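You operate a simulated robot arm through the tools that you are given. There is no shell and no other tool.

You run a simulated robot arm. Do the job below in one go: nothing can be reset, and whatever is moved stays where it is left.

JOB
Slide the yellow tray back, wipe the dust where it stood and slide it forward again.
Fine: use the blue cloth and put it back; the tray is slid, not lifted, and keeps its blocks. What is to be rubbed or washed off counts as gone when no trace of it is left.
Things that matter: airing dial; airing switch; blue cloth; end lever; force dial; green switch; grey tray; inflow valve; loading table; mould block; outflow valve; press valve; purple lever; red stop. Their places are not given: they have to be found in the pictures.

Only the result counts: the job must be done as asked and must still hold three seconds after the hand-in. Knocking over, shifting, dropping, spilling or breaking anything else fails it. Flat cloth is picked up by pressing the open fingertips on it (5 to 10 N) and closing them slowly along it; thin cloth reads only 2 to 8 mm in the jaws.

ROBOT AND FRAMES
A 7-joint arm with a two-finger parallel gripper, fixed in place. Base frame: the origin is on the floor under the middle of its stand, x ahead of it, y to its left, z up; the work surface is at about z = 820. Lengths are in mm, angles in degrees, forces in N, time in s.
With the tool pointing down near the work surface it reaches from about 420 to 900 mm from the base axis. Its first joint turns from -143.0 to 143.0 degrees. Payload 3 kg.
Tool frame: the origin (TCP) lies between the finger pads and is the grasp point; the fingertips stand 30 mm ahead of it; z points along the fingers, y is the line along which they close. The gripper opens to 94 mm. The fingers are 28 mm wide and 10 mm thick; the gripper's body (50 by 96 mm) begins 55 mm behind the TCP.
Orientation is that of the tool frame in the base frame, as [roll, pitch, yaw] about the fixed x, y, z axes, in that order (R = Rz(yaw) Ry(pitch) Rx(roll)). With the fingers straight down and closing along the base's y, the tool's x points along the base's -x, its y along +y and its z along -z.

CONTROLS
- The arm moves only by the tool step_arm. Its argument "deltas" is a list of rows, each a list of 6 numbers: the shift along the tool's x, y, z in units of 25 mm (1.0 is 25 mm), then the turn, a rotation vector about the tool's x, y, z in units of 8 degrees (1.0 is 8 degrees). In form: [[tx, ty, tz, wx, wy, wz], ...]. A call has 1 to 20 rows; each row shifts and turns the commanded pose from where the row before left it, along the tool's axes as they then stand. "claw" is the opening, from 0 (shut) to 1 (fully open), set as the call begins (left out, the last holds). A call with a number of a shift or a turn outside -1 to 1 is refused whole. Rows are played at 5 a second. More than 50 mm and 8.6 degrees between two rows, or a gripper value outside its range, and nothing of the call is played. A pose out of reach is approached as far as the arm can. The call stops where the force on the tool passes 40 N (or 10 N more than at its start, if that is more) or the arm is blocked; 0.2 s more then pass. The fingers move at their own pace (about 72 mm/s each) and stop on an object; they squeeze with about 44 N. The grip force told is the motor's: it shows also when the fingers shut on nothing. Time passes only in rows, and 0.2 s behind the last, so rows that do not move let the fingers close. It gives the time, the measured TCP pose, the force on the tool (base axes), the opening and the grip force at its end, in the units of the frame above (readings bear some noise), with the torque about the TCP (base axes, N m) and any sound that the robot's microphone picked up.
- Cameras (640 x 400 px; columns grow to the right, rows downward): "scene" is fixed at [51.5, 499, 1397.5]; the picture's right is [0.94, 0.35, 0.00], its down [0.21, -0.57, -0.80] and it looks along [-0.28, 0.75, -0.61] (base axes); focal length 214 px, centre (320, 200). "wrist" rides on the gripper at [76, 14, -103] in the tool frame; the picture's right is [-0.18, 0.98, 0.00], its down [-0.75, -0.14, -0.64] and it looks along [-0.63, -0.12, 0.77] (tool axes); focal length 243 px, centre (320, 200).
- grab_frame(camera): a new picture of that camera. The clock stands still meanwhile.
- locate(camera, pixels): for up to 12 pixels [column, row] of the newest picture of that camera ("zoom" is the newest enlarged one), the place [x, y, z] in the base frame of the surface seen there, good to about 2 mm. The clock stands still meanwhile.
- enlarge(camera, box): a new picture of the part [left, top, right, bottom] of that camera's present view, enlarged. The clock stands still meanwhile.
- finish_job(): hands the job in; it is judged then, once.

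Unless the task says otherwise, let go and move clear before handing in.

The tools are called after ">>>" by a JSON object that holds its "fn" and its "kwargs". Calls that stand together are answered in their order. step_arm: Moves the arm, as the interface text tells. Its arguments: {"type":"object","properties":{"deltas":{"type":"array"},"claw":{"type":"number"}},"required":["deltas"]} The other tools are called the same way: grab_frame (camera) takes a picture; locate (camera, pixels) gives the place of the surface under pixels of a picture; enlarge (camera, box) takes an enlarged picture of a part of a camera's view; finish_job () hands the job in.

At the start:

```text
t: 0.0
position: [473.0, 446.4, 1097.4]
tool_rot: [-179.9, 0.1, 180.0]
wrist_force: [0.3, 0.8, -0.4]
torque: [-0.01, -0.02, 0.0]
grip_width: 94.1
grasp_force: 0.1
```

scene: 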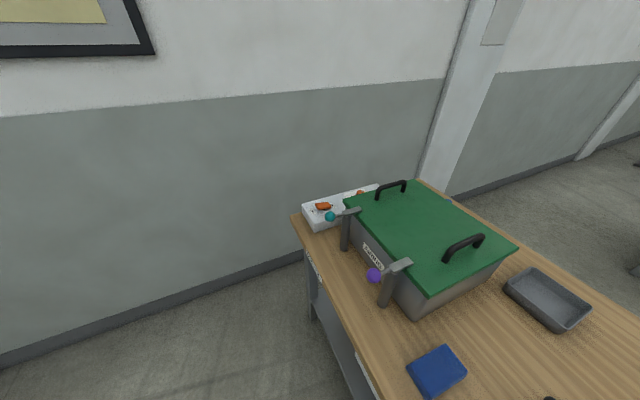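
wrist: 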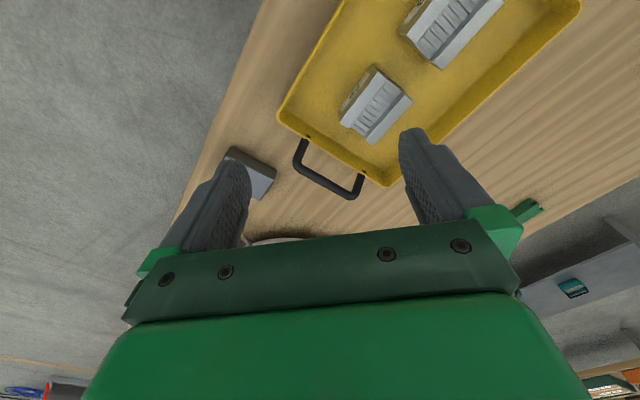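

The wrist picture shows a yellow tray with two blocks, with its black handle around (330,180), and the scene shows the blue cloth near (437,370). I'll locate the main features in both pictures before moving.

>>> {"fn": "locate", "kwargs": {"camera": "wrist", "pixels": [[280, 115], [385, 185], [345, 5], [580, 5], [300, 150], [355, 192], [325, 180], [375, 100], [445, 30], [250, 170], [530, 205], [285, 238]]}}

>>> {"fn": "locate", "kwargs": {"camera": "scene", "pixels": [[408, 367], [446, 346], [467, 372], [430, 398], [437, 370], [549, 398], [548, 298], [375, 275], [331, 216], [400, 270], [300, 220], [600, 390]]}}

>>> {"fn": "enlarge", "kwargs": {"camera": "scene", "box": [280, 160, 640, 400]}}

>>> {"fn": "enlarge", "kwargs": {"camera": "wrist", "box": [160, 0, 640, 300]}}

```text
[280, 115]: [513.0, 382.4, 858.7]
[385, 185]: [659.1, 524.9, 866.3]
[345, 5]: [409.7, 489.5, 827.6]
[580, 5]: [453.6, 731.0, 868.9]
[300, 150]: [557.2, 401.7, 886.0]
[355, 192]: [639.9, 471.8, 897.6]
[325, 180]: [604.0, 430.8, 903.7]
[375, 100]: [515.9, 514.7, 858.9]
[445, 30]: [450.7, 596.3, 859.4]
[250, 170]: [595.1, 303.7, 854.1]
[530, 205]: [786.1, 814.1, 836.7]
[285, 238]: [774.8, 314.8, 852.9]
```

```text
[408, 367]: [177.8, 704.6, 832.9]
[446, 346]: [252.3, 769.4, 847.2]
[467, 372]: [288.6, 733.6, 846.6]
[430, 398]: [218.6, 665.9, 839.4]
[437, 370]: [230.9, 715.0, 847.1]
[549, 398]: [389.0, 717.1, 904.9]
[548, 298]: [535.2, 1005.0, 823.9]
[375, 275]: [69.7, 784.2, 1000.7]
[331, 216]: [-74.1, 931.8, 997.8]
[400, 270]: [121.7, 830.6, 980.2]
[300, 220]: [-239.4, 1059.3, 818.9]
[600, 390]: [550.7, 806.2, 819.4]
```

```text
1.67 times, centred on (460, 280) of scene
```

zoom: 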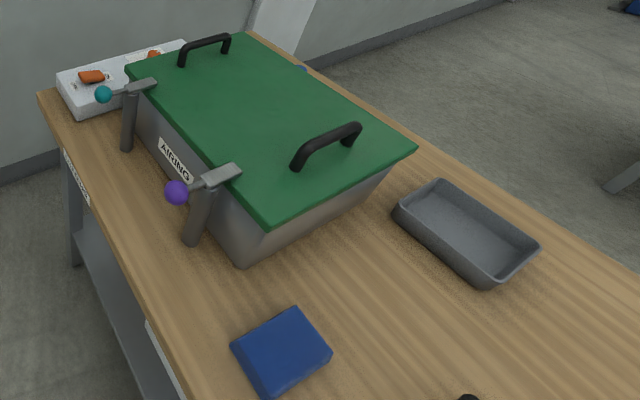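

```text
1.33 times, centred on (400, 150) of wrist
```

zoom: 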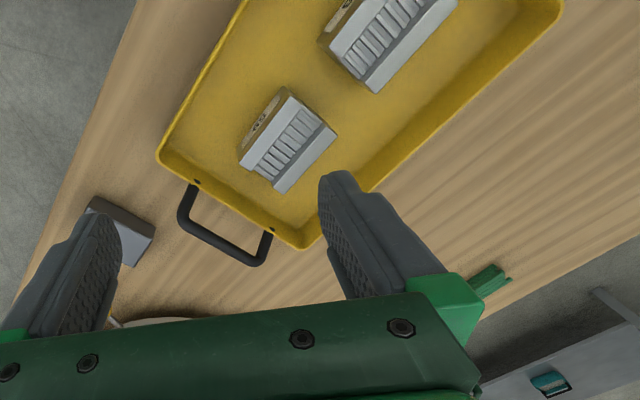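

The tray appears to lie at 45° to the base axes, with a handle at each end and its near long side close to the table's near edge. I'll turn the wrist to face the table squarely, go up and draw back to see more.

>>> {"fn": "step_arm", "kwargs": {"deltas": [[0, 0, -0.7, 0, 0, -0.94], [0, 0, -0.7, 0, 0, -0.94], [0, 0, -0.7, 0, 0, -0.94], [0, 0, -0.7, 0, 0, -0.94], [0, 0, -0.7, 0, 0, -0.94], [0, 0, -0.7, 0, 0, -0.925], [1, 0, 0, 0, 0, 0], [1, 0, 0, 0, 0, 0], [1, 0, 0, 0, 0, 0], [1, 0, 0, 0, 0, 0], [1, 0, 0, 0, 0, 0], [1, 0, 0, 0, 0, 0], [0, 0, 0, 0, 0, 0]], "claw": 1}}

>>> {"fn": "grab_frame", "kwargs": {"camera": "wrist"}}

>>> {"fn": "grab_frame", "kwargs": {"camera": "scene"}}

```text
t: 2.8
position: [367.5, 339.9, 1202.1]
tool_rot: [179.9, -0.1, -135.0]
wrist_force: [-0.3, -0.3, 0.3]
torque: [0.03, -0.01, 0.0]
grip_width: 94.1
grasp_force: 0.0
```

```text
taken
```

wrist: 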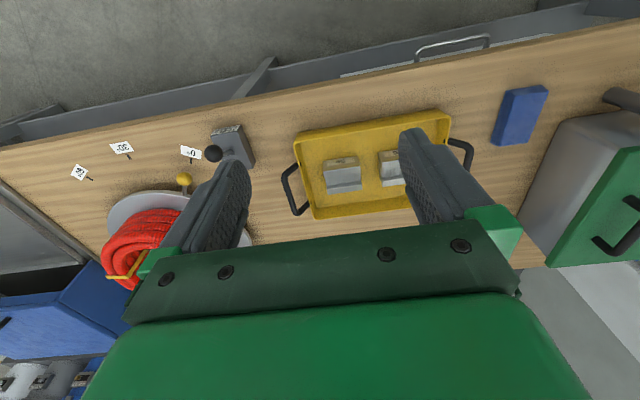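

```text
taken
```

scene: 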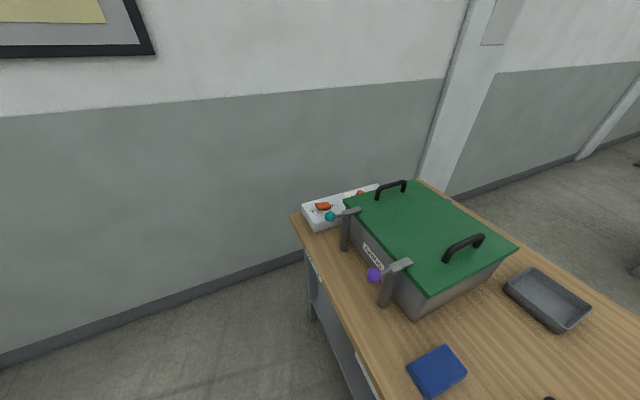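

The wrist view now shows the tray between (295,135) and (450,215), the cloth at (520,115), and a lever with a labelled scale at (215,150). I'll enlarge and locate.

>>> {"fn": "enlarge", "kwargs": {"camera": "wrist", "box": [200, 40, 580, 277]}}

>>> {"fn": "locate", "kwargs": {"camera": "wrist", "pixels": [[295, 134], [447, 113], [315, 218], [282, 178], [308, 208], [456, 141], [470, 160], [505, 93], [546, 88], [492, 143], [528, 142], [330, 98]]}}

>>> {"fn": "locate", "kwargs": {"camera": "wrist", "pixels": [[100, 128], [600, 30], [230, 145], [213, 153], [190, 153], [185, 180], [120, 210], [290, 235], [340, 175], [390, 168], [530, 240], [500, 180]]}}

>>> {"fn": "enlarge", "kwargs": {"camera": "wrist", "box": [0, 100, 300, 300]}}

```text
1.68 times, centred on (390, 158) of wrist
```

zoom: 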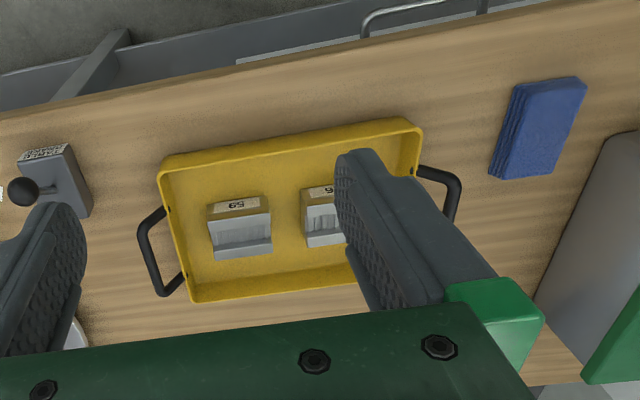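

```text
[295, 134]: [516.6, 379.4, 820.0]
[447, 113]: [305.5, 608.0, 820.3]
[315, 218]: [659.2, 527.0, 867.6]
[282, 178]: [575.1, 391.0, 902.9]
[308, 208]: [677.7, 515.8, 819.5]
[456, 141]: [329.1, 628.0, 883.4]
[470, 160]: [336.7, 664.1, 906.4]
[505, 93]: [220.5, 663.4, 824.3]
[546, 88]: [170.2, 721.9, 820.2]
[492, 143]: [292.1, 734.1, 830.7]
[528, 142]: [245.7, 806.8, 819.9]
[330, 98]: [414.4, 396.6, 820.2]
```

```text
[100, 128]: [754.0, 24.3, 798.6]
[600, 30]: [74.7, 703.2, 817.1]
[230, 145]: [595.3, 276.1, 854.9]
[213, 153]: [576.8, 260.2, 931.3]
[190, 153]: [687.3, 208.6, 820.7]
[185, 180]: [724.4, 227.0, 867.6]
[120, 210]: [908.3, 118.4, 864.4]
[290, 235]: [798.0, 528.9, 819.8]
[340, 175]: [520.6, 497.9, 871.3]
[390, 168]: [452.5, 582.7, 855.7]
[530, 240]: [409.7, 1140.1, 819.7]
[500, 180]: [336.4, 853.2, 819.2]
```

```text
2.00 times, centred on (150, 200) of wrist
```

zoom: 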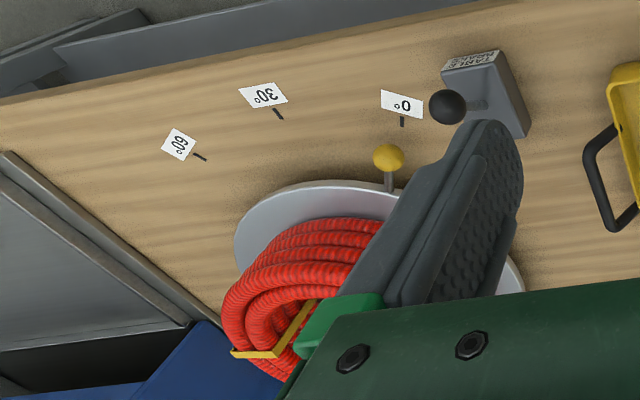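

The table's near edge runs at n≈550 mm (along the 45° diagonal); the tray is about 311×205 mm, near side at n≈634–646. The far side behind the tray still needs checking, so I'll move forward to view it.

>>> {"fn": "step_arm", "kwargs": {"deltas": [[-1, 0, 0, 0, 0, 0], [-1, 0, 0, 0, 0, 0], [-1, 0, 0, 0, 0, 0], [-1, 0, 0, 0, 0, 0], [-1, 0, 0, 0, 0, 0], [-1, 0, 0, 0, 0, 0], [-1, 0, 0, 0, 0, 0], [-1, 0, 0, 0, 0, 0], [-1, 0, 0, 0, 0, 0], [-1, 0, 0, 0, 0, 0], [0, 0, 0, 0, 0, 0]]}}

>>> {"fn": "grab_frame", "kwargs": {"camera": "wrist"}}

>>> {"fn": "grab_frame", "kwargs": {"camera": "scene"}}

```text
t: 5.2
position: [543.9, 516.8, 1201.6]
tool_rot: [180.0, 0.0, -135.0]
wrist_force: [0.6, -0.1, -0.9]
torque: [-0.01, 0.0, -0.06]
grip_width: 94.0
grasp_force: 0.0
```

```text
taken
```

wrist: 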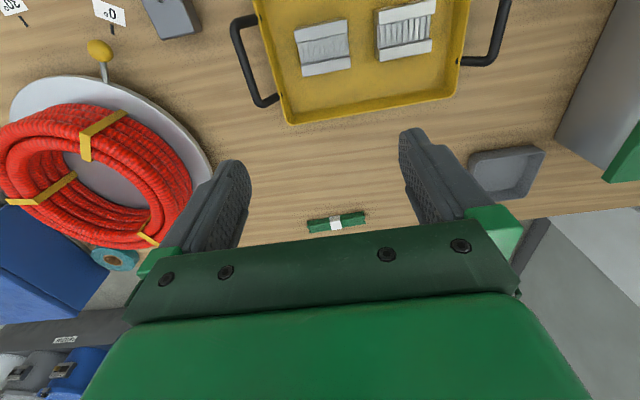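

```text
taken
```

scene: 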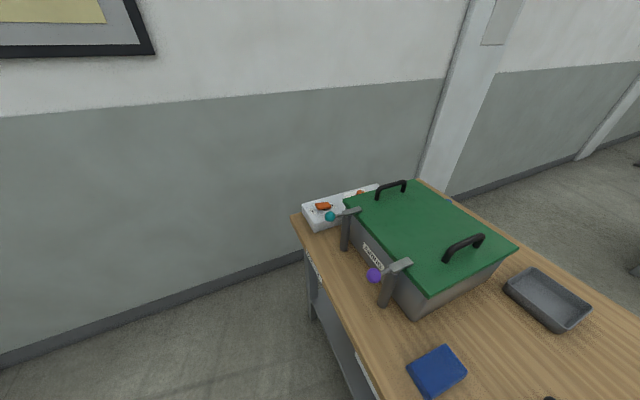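

Behind the tray I see a green item at (337,222), the grey tray at (508,172) and the hose plate at left. I'll enlarge and measure them.

>>> {"fn": "enlarge", "kwargs": {"camera": "wrist", "box": [200, 0, 580, 238]}}

>>> {"fn": "locate", "kwargs": {"camera": "wrist", "pixels": [[308, 220], [338, 221], [364, 215], [340, 232], [468, 152], [543, 147], [475, 190], [215, 165], [190, 130], [290, 122], [452, 92], [420, 225]]}}

>>> {"fn": "locate", "kwargs": {"camera": "wrist", "pixels": [[235, 20], [262, 105], [247, 65], [462, 62], [492, 62], [508, 10], [300, 30], [346, 20], [305, 73], [350, 68], [376, 15], [432, 50]]}}

>>> {"fn": "locate", "kwargs": {"camera": "scene", "pixels": [[505, 285], [531, 268], [590, 308], [562, 332], [425, 318], [520, 244], [388, 302], [545, 230]]}}

```text
1.68 times, centred on (390, 119) of wrist
```

zoom: 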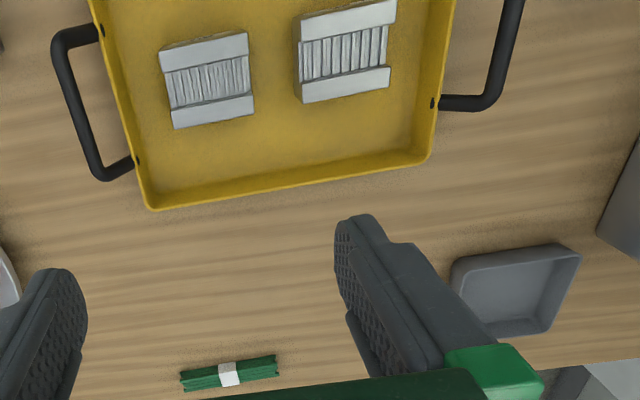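

```text
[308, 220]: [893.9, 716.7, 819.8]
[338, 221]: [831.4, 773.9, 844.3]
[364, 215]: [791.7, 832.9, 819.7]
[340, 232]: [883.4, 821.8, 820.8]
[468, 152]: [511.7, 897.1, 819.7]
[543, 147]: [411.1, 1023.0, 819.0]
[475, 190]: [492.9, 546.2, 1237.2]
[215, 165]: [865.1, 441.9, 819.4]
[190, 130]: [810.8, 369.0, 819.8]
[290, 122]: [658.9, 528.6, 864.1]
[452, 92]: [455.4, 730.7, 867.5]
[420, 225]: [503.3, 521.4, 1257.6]
```

```text
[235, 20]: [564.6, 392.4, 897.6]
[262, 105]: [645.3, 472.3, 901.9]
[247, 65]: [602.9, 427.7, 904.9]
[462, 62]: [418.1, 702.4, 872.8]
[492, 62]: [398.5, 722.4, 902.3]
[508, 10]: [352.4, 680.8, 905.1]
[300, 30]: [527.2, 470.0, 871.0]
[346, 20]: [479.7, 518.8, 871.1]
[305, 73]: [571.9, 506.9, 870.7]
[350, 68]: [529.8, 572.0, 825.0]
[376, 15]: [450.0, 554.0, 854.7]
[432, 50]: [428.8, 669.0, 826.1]
```

```text
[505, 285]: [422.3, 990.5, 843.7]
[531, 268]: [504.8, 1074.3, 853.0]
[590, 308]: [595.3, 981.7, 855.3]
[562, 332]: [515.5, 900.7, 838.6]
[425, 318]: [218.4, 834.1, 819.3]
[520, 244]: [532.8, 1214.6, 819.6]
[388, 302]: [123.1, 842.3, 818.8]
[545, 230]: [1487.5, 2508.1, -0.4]
```

The tray's far side is at n≈840, s from -97 to 200; behind it the space is free up to the green bundle (n≈1125) and the grey tray (s≥273). I'll go in front of the tray's near wall, centred at s≈52 with fingers open so that two tips push it, and come down to just above.

>>> {"fn": "step_arm", "kwargs": {"deltas": [[1, 0.5, 0, 0, 0, 0], [1, 0.5, 0, 0, 0, 0], [1, 0.5, 0, 0, 0, 0], [1, 0.5, 0, 0, 0, 0], [1, 0.5, 0, 0, 0, 0], [1, 0.35, 0, 0, 0, 0], [0, 0, 1, 0, 0, 0], [0, 0, 1, 0, 0, 0], [0, 0, 1, 0, 0, 0], [0, 0, 1, 0, 0, 0], [0, 0, 1, 0, 0, 0], [0, 0, 1, 0, 0, 0], [0, 0, 1, 0, 0, 0], [0, 0, 1, 0, 0, 0], [0, 0, 1, 0, 0, 0], [0, 0, 1, 0, 0, 0], [0, 0, 1, 0, 0, 0], [0, 0, 0.5, 0, 0, 0], [0, 0, 0, 0, 0, 0]]}}

>>> {"fn": "grab_frame", "kwargs": {"camera": "wrist"}}

>>> {"fn": "grab_frame", "kwargs": {"camera": "scene"}}

```text
t: 9.2
position: [385.8, 462.4, 914.8]
tool_rot: [-180.0, 0.1, -135.1]
wrist_force: [-0.4, -1.1, -0.7]
torque: [0.01, -0.01, 0.04]
grip_width: 94.0
grasp_force: 0.1
```

```text
taken
```

wrist: 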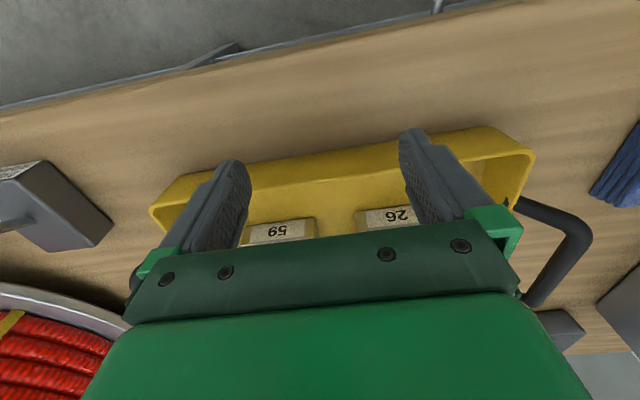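

```text
taken
```

scene: 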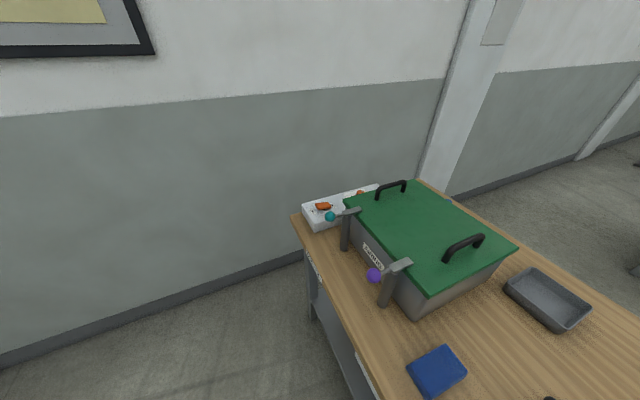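

I see the near wall of the tray from (150,205) to (535,155), with the labelled blocks 59 and 26 inside. I'll measure the wall's rim and base exactly before lowering.

>>> {"fn": "locate", "kwargs": {"camera": "wrist", "pixels": [[185, 176], [260, 161], [300, 153], [340, 146], [380, 140], [490, 127], [260, 190], [300, 184], [340, 178], [380, 172], [533, 152], [152, 210]]}}

>>> {"fn": "enlarge", "kwargs": {"camera": "wrist", "box": [140, 100, 560, 260]}}

```text
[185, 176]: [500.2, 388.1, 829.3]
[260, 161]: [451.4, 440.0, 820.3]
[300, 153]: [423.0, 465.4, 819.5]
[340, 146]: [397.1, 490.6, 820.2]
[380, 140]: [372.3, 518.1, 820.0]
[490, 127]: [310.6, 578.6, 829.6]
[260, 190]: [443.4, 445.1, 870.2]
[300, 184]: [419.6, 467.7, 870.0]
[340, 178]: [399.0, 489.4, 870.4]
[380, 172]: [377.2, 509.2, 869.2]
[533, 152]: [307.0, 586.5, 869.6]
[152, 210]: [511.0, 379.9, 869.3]
```

```text
1.52 times, centred on (350, 180) of wrist
```

zoom: 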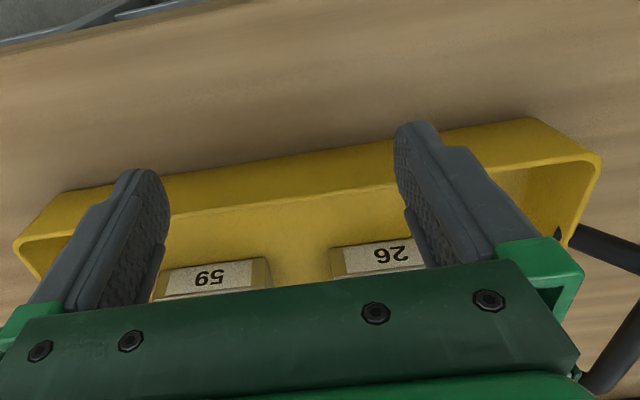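

The near wall is vertical at n≈628 (rim z≈870), fingers' front faces at n≈614. I'll lower the tips to about z=831 and start pushing gently back.

>>> {"fn": "step_arm", "kwargs": {"deltas": [[0, 0, 0.8, 0, 0, 0], [0, 0, 0.8, 0, 0, 0], [0, 0, 0.55, 0, 0, 0], [0, 0, 0, 0, 0, 0], [-0.3, 0, 0, 0, 0, 0], [-0.3, 0, 0, 0, 0, 0], [-0.3, 0, 0, 0, 0, 0], [-0.3, 0, 0, 0, 0, 0], [-0.3, 0, 0, 0, 0, 0], [0, 0, 0, 0, 0, 0]]}}

>>> {"fn": "grab_frame", "kwargs": {"camera": "wrist"}}

```text
t: 11.4
position: [413.7, 488.5, 860.8]
tool_rot: [180.0, 0.1, -134.9]
wrist_force: [-1.5, -0.8, 0.2]
torque: [-0.01, -0.01, 0.02]
grip_width: 94.2
grasp_force: 0.0
```

```text
taken
```

wrist: 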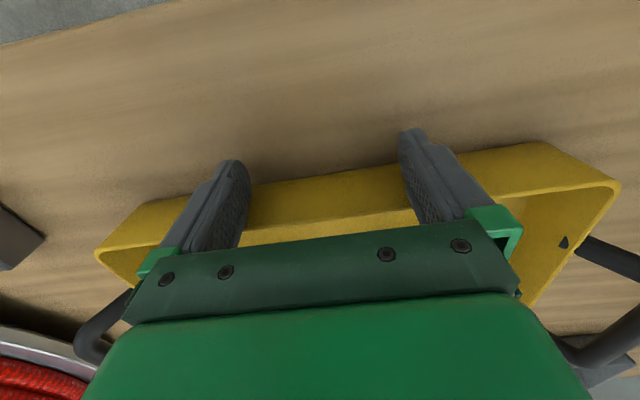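

The commanded shift was 37 mm and the force reads only about 1.6 N. I'll check where the wall is now to see whether the tray moved.

>>> {"fn": "locate", "kwargs": {"camera": "wrist", "pixels": [[300, 224], [340, 218], [380, 212], [97, 252], [616, 188], [300, 180], [340, 174], [380, 168], [330, 100], [200, 100]]}}

>>> {"fn": "enlarge", "kwargs": {"camera": "wrist", "box": [80, 60, 620, 280]}}

```text
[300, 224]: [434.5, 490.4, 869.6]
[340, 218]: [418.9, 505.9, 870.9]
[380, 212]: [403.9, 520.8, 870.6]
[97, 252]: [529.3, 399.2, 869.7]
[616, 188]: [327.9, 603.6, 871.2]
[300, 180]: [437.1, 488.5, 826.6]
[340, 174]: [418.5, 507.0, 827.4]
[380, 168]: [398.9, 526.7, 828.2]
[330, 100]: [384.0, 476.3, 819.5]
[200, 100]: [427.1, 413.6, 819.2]
```

```text
1.19 times, centred on (350, 170) of wrist
```

zoom: 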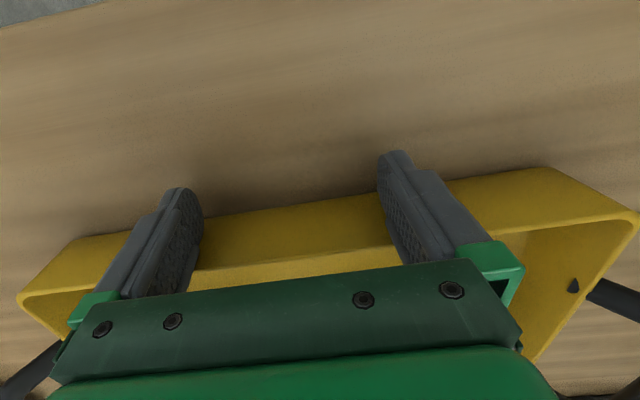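

The tray has moved about 26 mm straight back (wall now at n≈654). I'll keep pushing gently for another ~196 mm.

>>> {"fn": "step_arm", "kwargs": {"deltas": [[-0.3, 0, 0, 0, 0, 0], [-0.4, 0, 0, 0, 0, 0], [-0.42, 0, 0, 0, 0, 0], [-0.42, 0, 0, 0, 0, 0], [-0.42, 0, 0, 0, 0, 0], [-0.42, 0, 0, 0, 0, 0], [-0.42, 0, 0, 0, 0, 0], [-0.42, 0, 0, 0, 0, 0], [-0.42, 0, 0, 0, 0, 0], [-0.42, 0, 0, 0, 0, 0], [-0.42, 0, 0, 0, 0, 0], [-0.42, 0, 0, 0, 0, 0], [-0.42, 0, 0, 0, 0, 0], [-0.42, 0, 0, 0, 0, 0], [-0.42, 0, 0, 0, 0, 0], [-0.42, 0, 0, 0, 0, 0], [-0.42, 0, 0, 0, 0, 0], [-0.42, 0, 0, 0, 0, 0], [-0.42, 0, 0, 0, 0, 0], [-0.2, 0, 0, 0, 0, 0]]}}

>>> {"fn": "grab_frame", "kwargs": {"camera": "wrist"}}

>>> {"fn": "grab_frame", "kwargs": {"camera": "scene"}}

```text
t: 15.6
position: [555.7, 629.8, 860.0]
tool_rot: [180.0, -0.2, -134.9]
wrist_force: [-3.2, -3.5, -0.9]
torque: [0.0, -0.01, 0.01]
grip_width: 94.0
grasp_force: 0.1
```

```text
taken
```

wrist: 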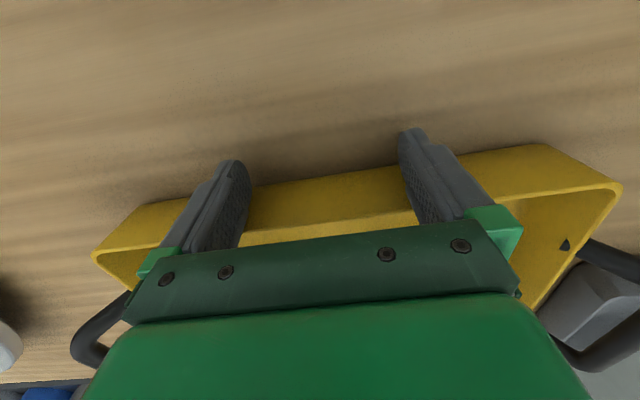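

```text
taken
```

scene: 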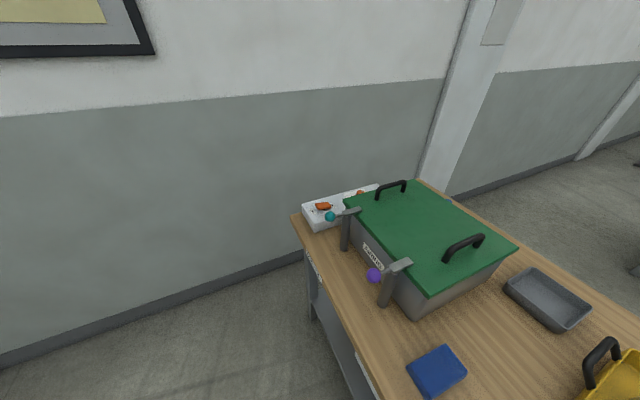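

The TCP is at n≈838, so the tray stands about 226 mm back, at wall n≈854, and is still straight. I'll back off, rise and look at the bare area for the dust.

>>> {"fn": "step_arm", "kwargs": {"deltas": [[0.5, 0, 0, 0, 0, 0], [1, 0, 0, 0, 0, 0], [1, 0, -0.5, 0, 0, 0], [1, 0, -1, 0, 0, 0], [1, 0, -1, 0, 0, 0], [1, 0, -1, 0, 0, 0], [1, 0, -1, 0, 0, 0], [1, 0, -1, 0, 0, 0], [1, 0, -1, 0, 0, 0], [1, 0, -1, 0, 0, 0], [1, 0, -1, 0, 0, 0], [1, 0, -1, 0, 0, 0], [0, 0, 0, 0, 0, 0]]}}

>>> {"fn": "grab_frame", "kwargs": {"camera": "wrist"}}

>>> {"fn": "enlarge", "kwargs": {"camera": "wrist", "box": [200, 0, 580, 238]}}

```text
t: 18.4
position: [352.7, 424.4, 1102.8]
tool_rot: [-180.0, -0.1, -134.9]
wrist_force: [0.4, 0.2, 0.2]
torque: [-0.02, 0.01, -0.01]
grip_width: 94.0
grasp_force: 0.0
```

```text
taken
```

wrist: 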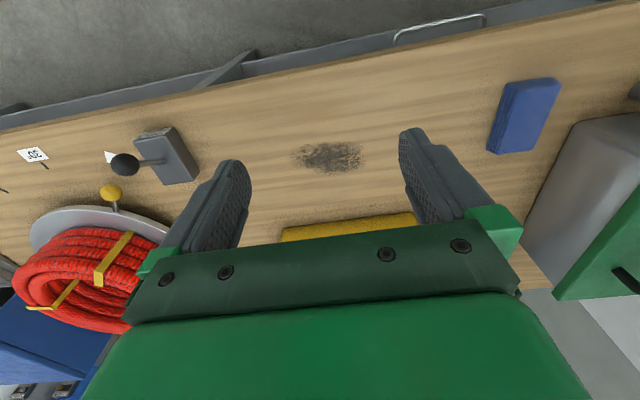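

```text
1.68 times, centred on (390, 119) of wrist
```

zoom: 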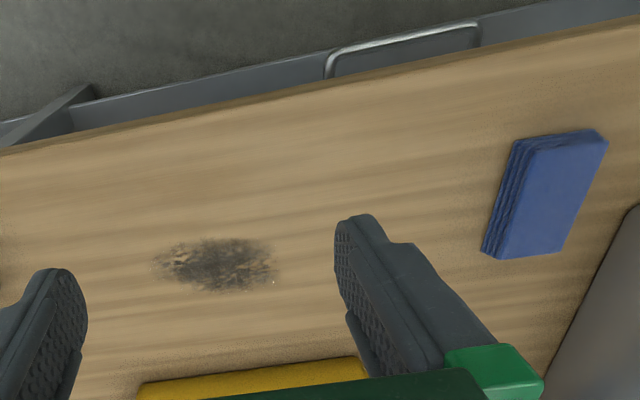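

The dust is a dark patch at about (330,157), from (295,152) to (365,158). I'll measure its bounds and the cloth's corners.

>>> {"fn": "locate", "kwargs": {"camera": "wrist", "pixels": [[330, 157], [293, 155], [366, 155], [330, 140], [330, 175], [300, 143], [355, 143], [360, 168], [305, 170]]}}

>>> {"fn": "locate", "kwargs": {"camera": "wrist", "pixels": [[502, 86], [510, 82], [556, 78], [534, 152], [497, 153], [487, 150], [530, 115], [495, 120], [285, 233], [415, 213]]}}

>>> {"fn": "enlarge", "kwargs": {"camera": "wrist", "box": [260, 110, 400, 198]}}

>>> {"fn": "enlarge", "kwargs": {"camera": "wrist", "box": [460, 60, 588, 170]}}

```text
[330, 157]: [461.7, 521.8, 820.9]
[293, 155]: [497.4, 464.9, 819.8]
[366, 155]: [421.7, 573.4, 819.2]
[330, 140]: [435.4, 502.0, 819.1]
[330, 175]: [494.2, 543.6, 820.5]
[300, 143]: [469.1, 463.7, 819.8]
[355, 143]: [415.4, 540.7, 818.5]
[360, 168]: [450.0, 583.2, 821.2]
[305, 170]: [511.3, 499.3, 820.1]
```

```text
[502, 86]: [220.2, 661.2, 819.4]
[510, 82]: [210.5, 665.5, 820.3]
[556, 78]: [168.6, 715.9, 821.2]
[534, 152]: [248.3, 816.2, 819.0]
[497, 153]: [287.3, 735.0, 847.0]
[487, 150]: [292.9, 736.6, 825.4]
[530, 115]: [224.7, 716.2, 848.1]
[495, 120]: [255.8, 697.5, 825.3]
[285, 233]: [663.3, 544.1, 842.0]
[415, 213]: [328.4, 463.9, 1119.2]
```

```text
4.55 times, centred on (330, 154) of wrist
```

zoom: 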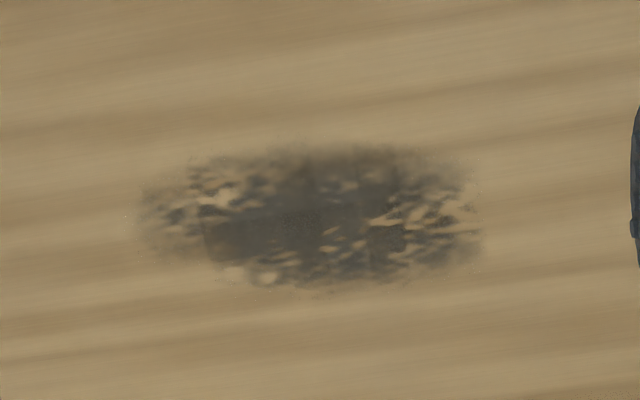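

```text
3.64 times, centred on (524, 115) of wrist
```

zoom: 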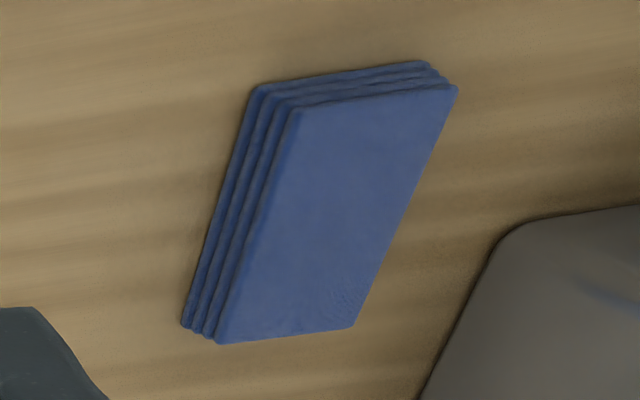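

The dust spans roughly s −28…112, n 660…735; the cloth is a stack about 57×100×27 mm, centred near s=342, n=675. I'll move above the cloth at the present height and check clearance to the airing box.

>>> {"fn": "step_arm", "kwargs": {"deltas": [[-0.42, 0.97, 0, 0, 0, 0], [-0.42, 0.97, 0, 0, 0, 0], [-0.42, 0.97, 0, 0, 0, 0], [-0.42, 0.97, 0, 0, 0, 0], [-0.42, 0.97, 0, 0, 0, 0], [-0.42, 0.97, 0, 0, 0, 0], [-0.42, 0.97, 0, 0, 0, 0], [-0.42, 0.97, 0, 0, 0, 0], [-0.42, 0.97, 0, 0, 0, 0], [-0.42, 0.97, 0, 0, 0, 0], [-0.41, 0.97, 0, 0, 0, 0], [-0.41, 0.97, 0, 0, 0, 0], [0, 0, 0, 0, 0, 0]]}}

>>> {"fn": "grab_frame", "kwargs": {"camera": "wrist"}}

>>> {"fn": "grab_frame", "kwargs": {"camera": "scene"}}

```text
t: 21.2
position: [235.8, 723.0, 1097.3]
tool_rot: [180.0, 0.0, -135.0]
wrist_force: [0.4, 0.3, 0.2]
torque: [0.0, -0.03, 0.0]
grip_width: 93.9
grasp_force: 0.0
```

```text
taken
```

wrist: 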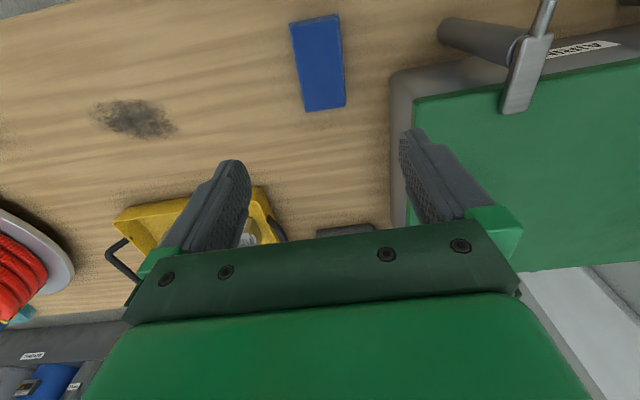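

```text
taken
```

scene: 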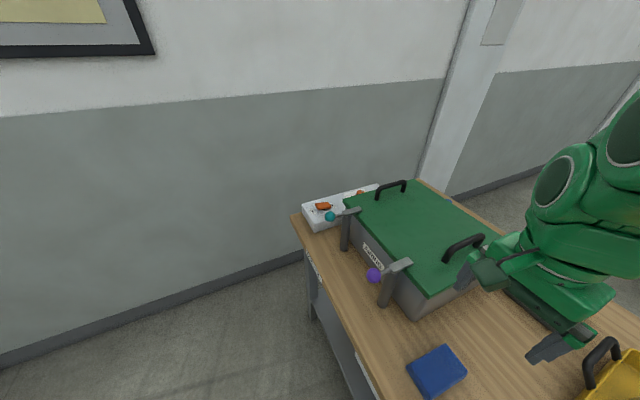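

From the wrist view the cloth is at (318,62) and the airing box begins right of (392,140). I'll measure the box edges and cloth corners from here.

>>> {"fn": "locate", "kwargs": {"camera": "wrist", "pixels": [[413, 100], [414, 120], [392, 140], [395, 75], [502, 110], [440, 30], [294, 25], [336, 15], [344, 105], [308, 110], [300, 60], [322, 60]]}}

>>> {"fn": "enlarge", "kwargs": {"camera": "wrist", "box": [260, 0, 420, 120]}}

```text
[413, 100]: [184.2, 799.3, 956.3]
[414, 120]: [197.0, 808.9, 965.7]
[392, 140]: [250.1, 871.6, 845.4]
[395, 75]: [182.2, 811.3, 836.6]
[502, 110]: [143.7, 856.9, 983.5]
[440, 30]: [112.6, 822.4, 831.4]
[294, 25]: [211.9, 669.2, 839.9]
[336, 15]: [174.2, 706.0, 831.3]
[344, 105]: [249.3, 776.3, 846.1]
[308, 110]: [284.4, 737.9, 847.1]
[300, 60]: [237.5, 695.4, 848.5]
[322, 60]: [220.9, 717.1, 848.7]
```

```text
3.33 times, centred on (340, 60) of wrist
```

zoom: 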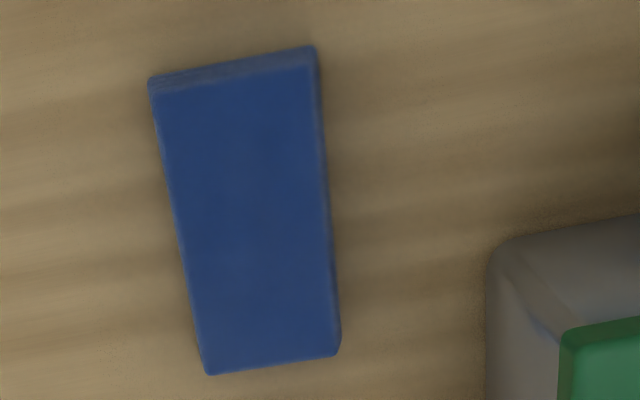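

The cloth spans s 321–375, n 622–725 (centre s≈347, n≈673), and the lid edge is at s≈434, z≈966, leaving about 30 mm beside the open fingers. I'll check the lid handle and the gripper's width in the scene view before descending.

>>> {"fn": "enlarge", "kwargs": {"camera": "scene", "box": [360, 100, 640, 400]}}

>>> {"fn": "locate", "kwargs": {"camera": "scene", "pixels": [[460, 243], [448, 258], [425, 297], [478, 278], [485, 270], [530, 355], [510, 300], [580, 300], [540, 270], [560, 180], [505, 245], [600, 270]]}}

```text
1.33 times, centred on (500, 250) of scene
```

zoom: 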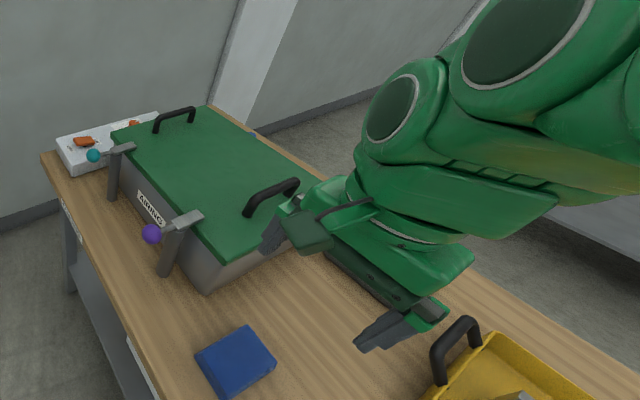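

```text
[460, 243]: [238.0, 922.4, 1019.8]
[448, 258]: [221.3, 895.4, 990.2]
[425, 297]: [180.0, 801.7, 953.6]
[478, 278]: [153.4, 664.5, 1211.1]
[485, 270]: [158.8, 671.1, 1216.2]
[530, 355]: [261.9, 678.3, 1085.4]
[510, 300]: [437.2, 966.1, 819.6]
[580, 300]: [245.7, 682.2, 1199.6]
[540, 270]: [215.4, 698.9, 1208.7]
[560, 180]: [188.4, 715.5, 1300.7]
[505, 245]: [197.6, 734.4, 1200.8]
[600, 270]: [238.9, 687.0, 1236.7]
```

The lid handle is well away and the wrist links stay above the lid. I'll centre on the cloth, set the opening to about 80 mm, and come down to just above it.

>>> {"fn": "step_arm", "kwargs": {"deltas": [[0.2, 0.1, 0.5, 0, 0, 0], [0, 0, 1, 0, 0, 0], [0, 0, 1, 0, 0, 0], [0, 0, 1, 0, 0, 0], [0, 0, 1, 0, 0, 0], [0, 0, 1, 0, 0, 0], [0, 0, 1, 0, 0, 0], [0, 0, 1, 0, 0, 0], [0, 0, 0.3, 0, 0, 0], [0, 0, 0, 0, 0, 0]], "claw": 0.85}}

>>> {"fn": "grab_frame", "kwargs": {"camera": "wrist"}}

>>> {"fn": "grab_frame", "kwargs": {"camera": "scene"}}

```text
t: 23.4
position: [229.7, 721.1, 901.9]
tool_rot: [180.0, -0.1, -135.0]
wrist_force: [-0.3, 0.0, -0.1]
torque: [0.02, -0.01, 0.02]
grip_width: 79.9
grasp_force: 0.0
```

```text
taken
```

wrist: 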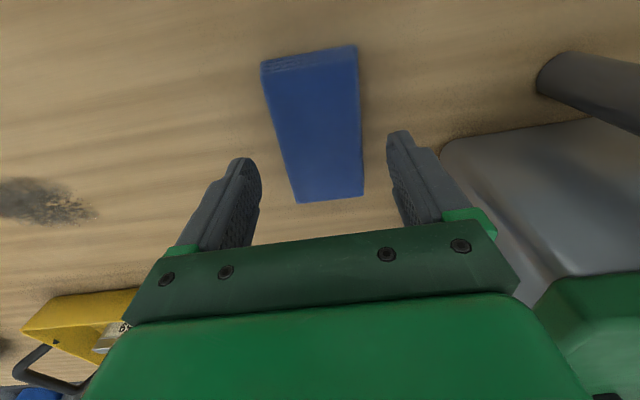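

```text
taken
```

scene: 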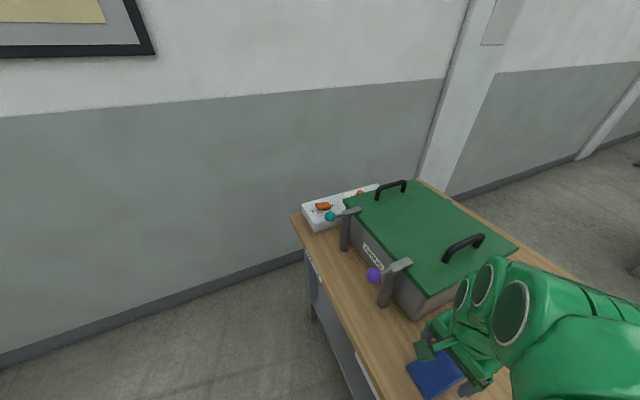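

The fingers straddle the cloth symmetrically (cloth corners (262,64), (357,47), (363,196), (296,203)). I'll record its exact place for putting it back, then descend.

>>> {"fn": "locate", "kwargs": {"camera": "wrist", "pixels": [[264, 75], [355, 50], [361, 194], [298, 201], [310, 125], [262, 64], [268, 110], [290, 195], [360, 120], [325, 55], [330, 198]]}}

>>> {"fn": "step_arm", "kwargs": {"deltas": [[0, 0, 0.5, 0, 0, 0], [0, 0, 0.5, 0, 0, 0], [0, 0, 0.4, 0, 0, 0], [0, 0, 0.3, 0, 0, 0], [0, 0, 0, 0, 0, 0]]}}

>>> {"fn": "grab_frame", "kwargs": {"camera": "wrist"}}

```text
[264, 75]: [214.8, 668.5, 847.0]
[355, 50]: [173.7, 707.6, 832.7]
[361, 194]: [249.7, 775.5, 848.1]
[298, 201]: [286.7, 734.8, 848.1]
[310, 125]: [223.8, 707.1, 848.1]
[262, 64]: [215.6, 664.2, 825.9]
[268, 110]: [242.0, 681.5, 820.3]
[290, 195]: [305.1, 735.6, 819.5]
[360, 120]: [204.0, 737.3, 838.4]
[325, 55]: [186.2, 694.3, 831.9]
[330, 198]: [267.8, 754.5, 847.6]
```

```text
t: 24.6
position: [230.0, 719.1, 859.7]
tool_rot: [179.9, 0.0, -134.9]
wrist_force: [-0.3, 0.1, 0.1]
torque: [0.0, 0.0, 0.01]
grip_width: 79.9
grasp_force: 0.1
```

```text
taken
```

wrist: 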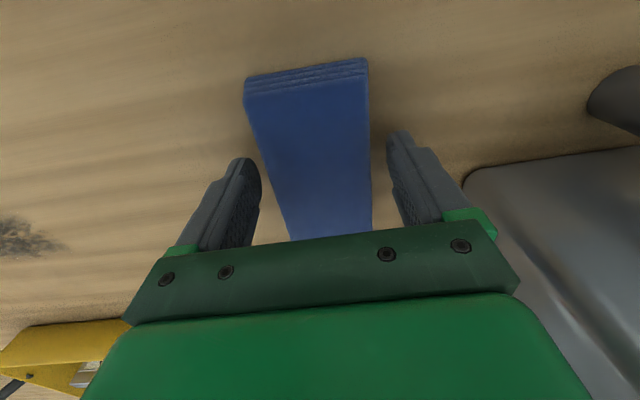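

The tips are beside the cloth at about z≈830, TCP centred at s≈346, n≈671. I'll close the fingers in two stages and watch the opening and force.

>>> {"fn": "step_arm", "kwargs": {"deltas": [[0, 0, 0, 0, 0, 0], [0, 0, 0, 0, 0, 0], [0, 0, 0, 0, 0, 0]], "claw": 0.6}}

>>> {"fn": "step_arm", "kwargs": {"deltas": [[0, 0, 0, 0, 0, 0], [0, 0, 0, 0, 0, 0], [0, 0, 0, 0, 0, 0], [0, 0, 0, 0, 0, 0]], "claw": 0.45}}

>>> {"fn": "grab_frame", "kwargs": {"camera": "wrist"}}

```text
t: 25.4
position: [229.2, 719.3, 860.8]
tool_rot: [-180.0, 0.0, -135.0]
wrist_force: [0.5, -0.6, -0.7]
torque: [-0.04, -0.01, -0.01]
grip_width: 64.1
grasp_force: 44.1
```

```text
t: 26.4
position: [229.1, 719.2, 860.6]
tool_rot: [179.9, 0.0, -135.0]
wrist_force: [-0.5, 0.2, 0.7]
torque: [0.0, 0.01, 0.02]
grip_width: 63.8
grasp_force: 43.9
```

```text
taken
```

wrist: 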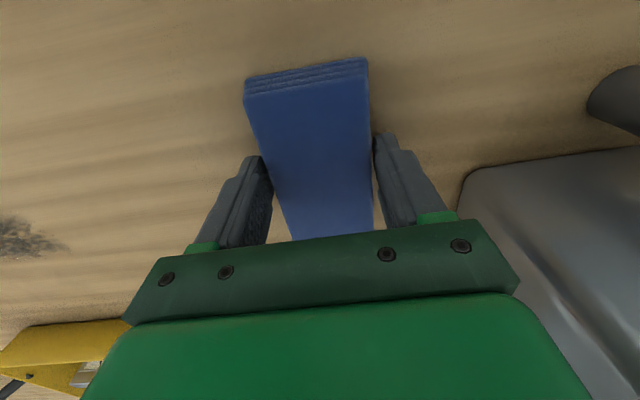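

The fingers stopped at 64 mm with 44 N, so the cloth is held firmly as a pad; the release pose to remember is TCP (229.2, 719.2, 860.6). I'll lift it and carry it over to the dust's right end (s≈150, n≈694).

>>> {"fn": "step_arm", "kwargs": {"deltas": [[0, 0, -0.3, 0, 0, 0], [0, 0, -0.5, 0, 0, 0], [0, 0, -1, 0, 0, 0], [0, 0, -1, 0, 0, 0], [0, 0, 0, 0, 0, 0]]}}

>>> {"fn": "grab_frame", "kwargs": {"camera": "wrist"}}

>>> {"fn": "grab_frame", "kwargs": {"camera": "scene"}}

```text
t: 27.6
position: [226.8, 721.7, 930.8]
tool_rot: [-179.9, 0.0, -135.0]
wrist_force: [-0.2, 0.1, -1.7]
torque: [0.01, 0.0, -0.01]
grip_width: 63.8
grasp_force: 44.4
```

```text
taken
```

wrist: 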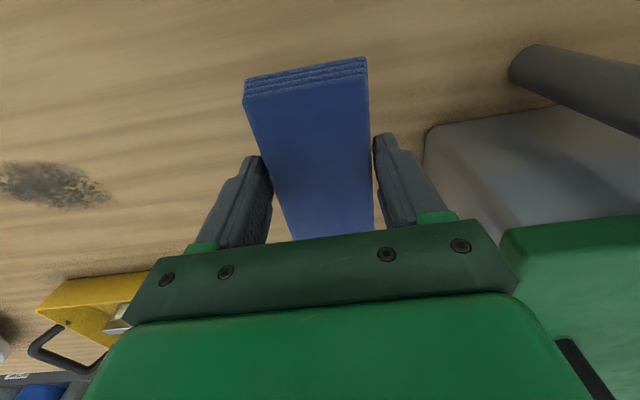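

```text
taken
```

scene: 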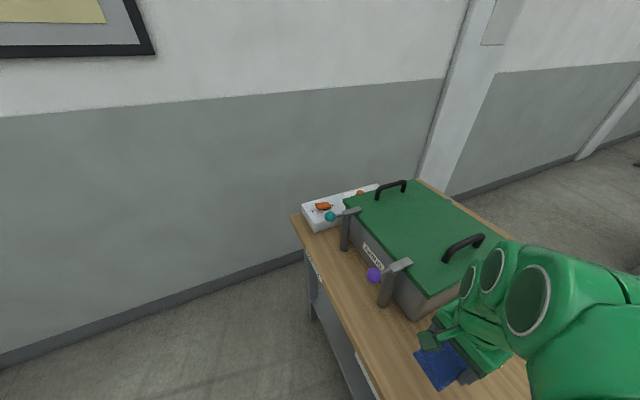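

The cloth hangs in the jaws (1.7 N). I'll carry it to s≈150, n≈694 and lower it to just above the table.

>>> {"fn": "step_arm", "kwargs": {"deltas": [[-0.1, -0.8, 0, 0, 0, 0], [-0.1, -0.8, 0, 0, 0, 0], [-0.1, -0.8, 0, 0, 0, 0], [-0.1, -0.8, 0, 0, 0, 0], [-0.1, -0.8, 0, 0, 0, 0], [-0.1, -0.8, 0, 0, 0, 0], [-0.1, -0.8, 0, 0, 0, 0], [-0.1, -0.8, 0, 0, 0, 0], [-0.1, -0.8, 0, 0, 0, 0], [0, -0.8, 0, 0, 0, 0], [0, 0, 0, 0, 0, 0], [0, 0, 0.8, 0, 0, 0], [0, 0, 0.8, 0, 0, 0], [0, 0, 0.8, 0, 0, 0], [0, 0, 0.2, 0, 0, 0], [0, 0, 0, 0, 0, 0]]}}

>>> {"fn": "grab_frame", "kwargs": {"camera": "wrist"}}

```text
t: 31.0
position: [386.3, 592.2, 868.2]
tool_rot: [-179.8, 0.0, -135.0]
wrist_force: [-0.4, 0.3, -0.2]
torque: [0.0, 0.01, 0.01]
grip_width: 63.7
grasp_force: 44.0
```

```text
taken
```

wrist: 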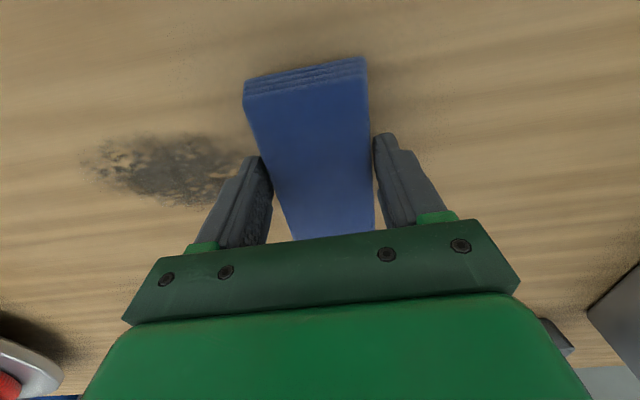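

The cloth is beside the dust (patch at (170,170)), TCP n≈692, s≈146, bottom about 7 mm above the table. I'll lower it gently until it presses with some 5–10 N.

>>> {"fn": "step_arm", "kwargs": {"deltas": [[0, 0, 0.2, 0, 0, 0], [0, 0, 0.1, 0, 0, 0], [0, 0, 0.06, 0, 0, 0], [0, 0, 0, 0, 0, 0]]}}

```text
t: 31.9
position: [386.8, 593.5, 860.1]
tool_rot: [-180.0, 0.2, -135.0]
wrist_force: [-0.3, 1.0, 7.3]
torque: [-0.3, 0.22, -0.04]
grip_width: 63.5
grasp_force: 44.2
stopped in row 4: the force on the tool passed its limit at 42 N (the readings are from after the stop); the commanded pose is now the measured one
```

Contact was stiff, but the pressing force has settled at 7.3 N. I'll wipe along −s slowly and look at the force.

>>> {"fn": "step_arm", "kwargs": {"deltas": [[0, -0.2, 0, 0, 0, 0], [0, -0.4, 0, 0, 0, 0], [0, -0.4, 0, 0, 0, 0], [0, -0.4, 0, 0, 0, 0], [0, -0.4, 0, 0, 0, 0], [0, -0.4, 0, 0, 0, 0], [0, -0.4, 0, 0, 0, 0], [0, -0.4, 0, 0, 0, 0]]}}

>>> {"fn": "grab_frame", "kwargs": {"camera": "wrist"}}

```text
t: 33.7
position: [438.9, 541.2, 858.8]
tool_rot: [179.8, 0.1, -135.0]
wrist_force: [-7.8, 3.5, 19.1]
torque: [-0.04, 0.29, -0.06]
grip_width: 63.6
grasp_force: 44.2
```

```text
taken
```

wrist: 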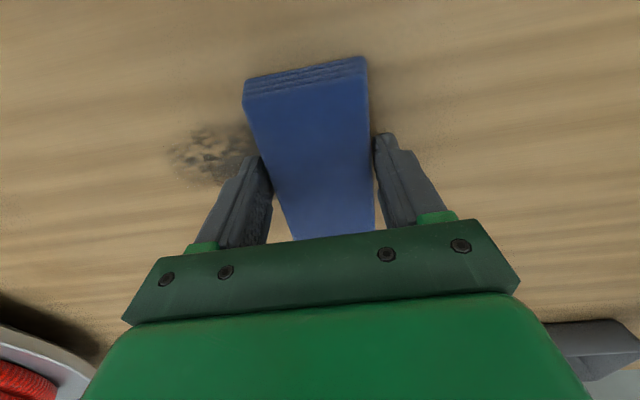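

Where the cloth passed, the wood looks clean, and the force has grown to 19 N. I'll ease up slightly and continue the sweep past the dust's left end.

>>> {"fn": "step_arm", "kwargs": {"deltas": [[0, -0.2, -0.03, 0, 0, 0], [0, -0.4, 0, 0, 0, 0], [0, -0.4, 0, 0, 0, 0], [0, -0.4, 0, 0, 0, 0], [0, -0.4, 0, 0, 0, 0], [0, -0.4, 0, 0, 0, 0], [0, -0.4, 0, 0, 0, 0], [0, -0.4, 0, 0, 0, 0], [0, -0.4, 0, 0, 0, 0], [0, -0.4, 0, 0, 0, 0], [0, -0.4, 0, 0, 0, 0], [0, -0.4, 0, 0, 0, 0], [0, -0.4, 0, 0, 0, 0], [0, -0.4, 0, 0, 0, 0]]}}

>>> {"fn": "grab_frame", "kwargs": {"camera": "wrist"}}

```text
t: 36.7
position: [534.9, 446.6, 859.2]
tool_rot: [-179.9, 0.1, -134.9]
wrist_force: [-9.9, 11.0, 35.2]
torque: [0.31, 0.35, -0.05]
grip_width: 63.6
grasp_force: 44.1
```

```text
taken
```

wrist: 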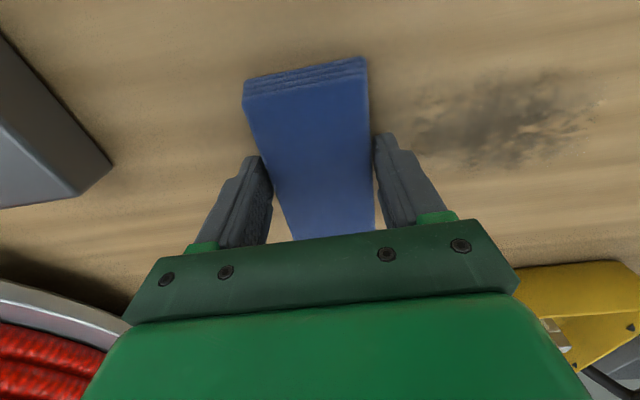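

The dust is fainter but still visible at (500,110), so more passes are needed. The pressing force reached 35 N, so I'll ease up about 1 mm and sweep back.

>>> {"fn": "step_arm", "kwargs": {"deltas": [[0, 0, -0.05, 0, 0, 0], [0, 0.3, 0, 0, 0, 0], [0, 0.45, 0, 0, 0, 0], [0, 0.45, 0, 0, 0, 0], [0, 0.45, 0, 0, 0, 0], [0, 0.45, 0, 0, 0, 0], [0, 0.45, 0, 0, 0, 0], [0, 0.45, 0, 0, 0, 0], [0, 0.45, 0, 0, 0, 0], [0, 0.45, 0, 0, 0, 0], [0, 0.45, 0, 0, 0, 0]]}}

>>> {"fn": "step_arm", "kwargs": {"deltas": [[0, 0.45, 0, 0, 0, 0], [0, 0.45, 0, 0, 0, 0], [0, 0.45, 0, 0, 0, 0], [0, 0.45, 0, 0, 0, 0], [0, 0.45, 0, 0, 0, 0], [0, 0.45, 0, 0, 0, 0], [0, 0.3, 0, 0, 0, 0]]}}

>>> {"fn": "grab_frame", "kwargs": {"camera": "wrist"}}

```text
t: 39.1
position: [458.7, 520.7, 860.9]
tool_rot: [-180.0, 0.1, -134.9]
wrist_force: [-0.2, -0.1, -0.1]
torque: [-0.04, -0.02, 0.04]
grip_width: 63.9
grasp_force: 43.8
```

```text
t: 40.7
position: [405.6, 575.3, 862.5]
tool_rot: [179.9, 0.0, -134.9]
wrist_force: [-0.4, -0.7, -0.1]
torque: [0.0, 0.0, 0.02]
grip_width: 63.6
grasp_force: 44.1
```

```text
taken
```

wrist: 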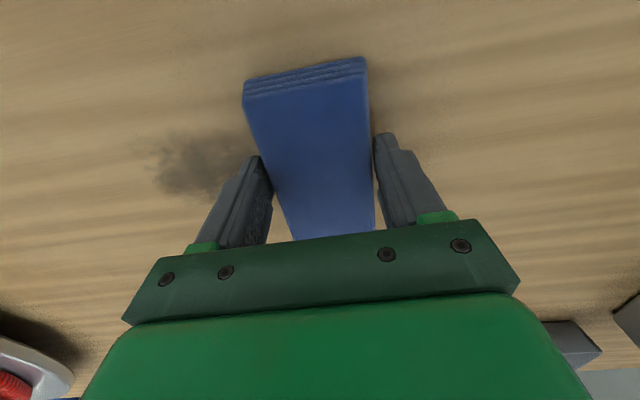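

The cloth lost contact on the way back (z 862.5, no force), as the path drifts upward along +s; the dust is fainter at (190,160). I'll lower in small steps to contact and sweep with drift compensation.

>>> {"fn": "step_arm", "kwargs": {"deltas": [[0, 0, 0.06, 0, 0, 0], [0, 0, 0.02, 0, 0, 0], [0, 0, 0.02, 0, 0, 0], [0, 0, 0, 0, 0, 0], [0, 0, 0, 0, 0, 0]]}}

```text
t: 41.9
position: [405.2, 574.9, 859.2]
tool_rot: [180.0, 0.1, -134.8]
wrist_force: [-2.4, -0.5, 7.3]
torque: [-0.1, 0.11, -0.02]
grip_width: 63.8
grasp_force: 44.1
```

Contact again at 7.3 N. I'll sweep −s with slight upward compensation and check the force after six rows.

>>> {"fn": "step_arm", "kwargs": {"deltas": [[0, -0.3, 0, 0, 0, 0], [0, -0.45, -0.003, 0, 0, 0], [0, -0.45, -0.003, 0, 0, 0], [0, -0.45, -0.003, 0, 0, 0], [0, -0.45, -0.003, 0, 0, 0], [0, -0.45, -0.003, 0, 0, 0]]}}

```text
t: 43.3
position: [451.2, 531.6, 859.7]
tool_rot: [180.0, 0.3, -134.9]
wrist_force: [-8.1, 11.2, 32.6]
torque: [0.15, 0.39, -0.08]
grip_width: 63.7
grasp_force: 44.1
```

The force rose to 33 N as the cloth digs in slightly while dragged in −s. I'll ease by about 0.5 mm and continue to the left end.

>>> {"fn": "step_arm", "kwargs": {"deltas": [[0, -0.2, -0.03, 0, 0, 0], [0, -0.4, -0.008, 0, 0, 0], [0, -0.4, -0.008, 0, 0, 0], [0, -0.4, -0.008, 0, 0, 0], [0, -0.4, -0.008, 0, 0, 0]]}}

```text
t: 44.5
position: [482.7, 496.4, 859.4]
tool_rot: [180.0, 0.1, -135.0]
wrist_force: [-0.3, -0.6, 0.3]
torque: [-0.01, 0.0, -0.02]
grip_width: 63.6
grasp_force: 44.0
```

The contact is very stiff (about 40 N/mm), so long drags drift. I'll instead rub with short strokes across (±20 mm in n) at this spot (s≈10), lowering half a millimetre first.

>>> {"fn": "step_arm", "kwargs": {"deltas": [[0, 0, 0.015, 0, 0, 0], [0, 0, 0.01, 0, 0, 0], [-0.3, 0, 0, 0, 0, 0], [-0.4, 0, 0, 0, 0, 0], [0.4, 0, 0, 0, 0, 0], [0.4, 0, 0, 0, 0, 0], [0.4, 0, 0, 0, 0, 0], [-0.4, 0, 0, 0, 0, 0], [-0.1, 0, 0, 0, 0, 0]]}}

>>> {"fn": "grab_frame", "kwargs": {"camera": "wrist"}}

```text
t: 46.5
position: [482.7, 498.2, 859.1]
tool_rot: [179.9, 0.3, -134.9]
wrist_force: [0.4, 0.5, -0.8]
torque: [-0.01, -0.01, -0.02]
grip_width: 63.8
grasp_force: 43.5
```

```text
taken
```

wrist: 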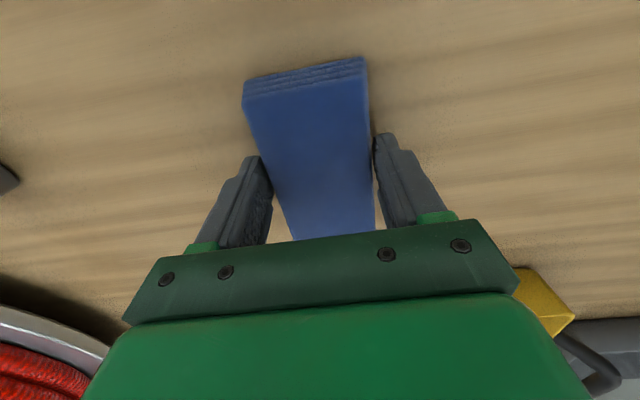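

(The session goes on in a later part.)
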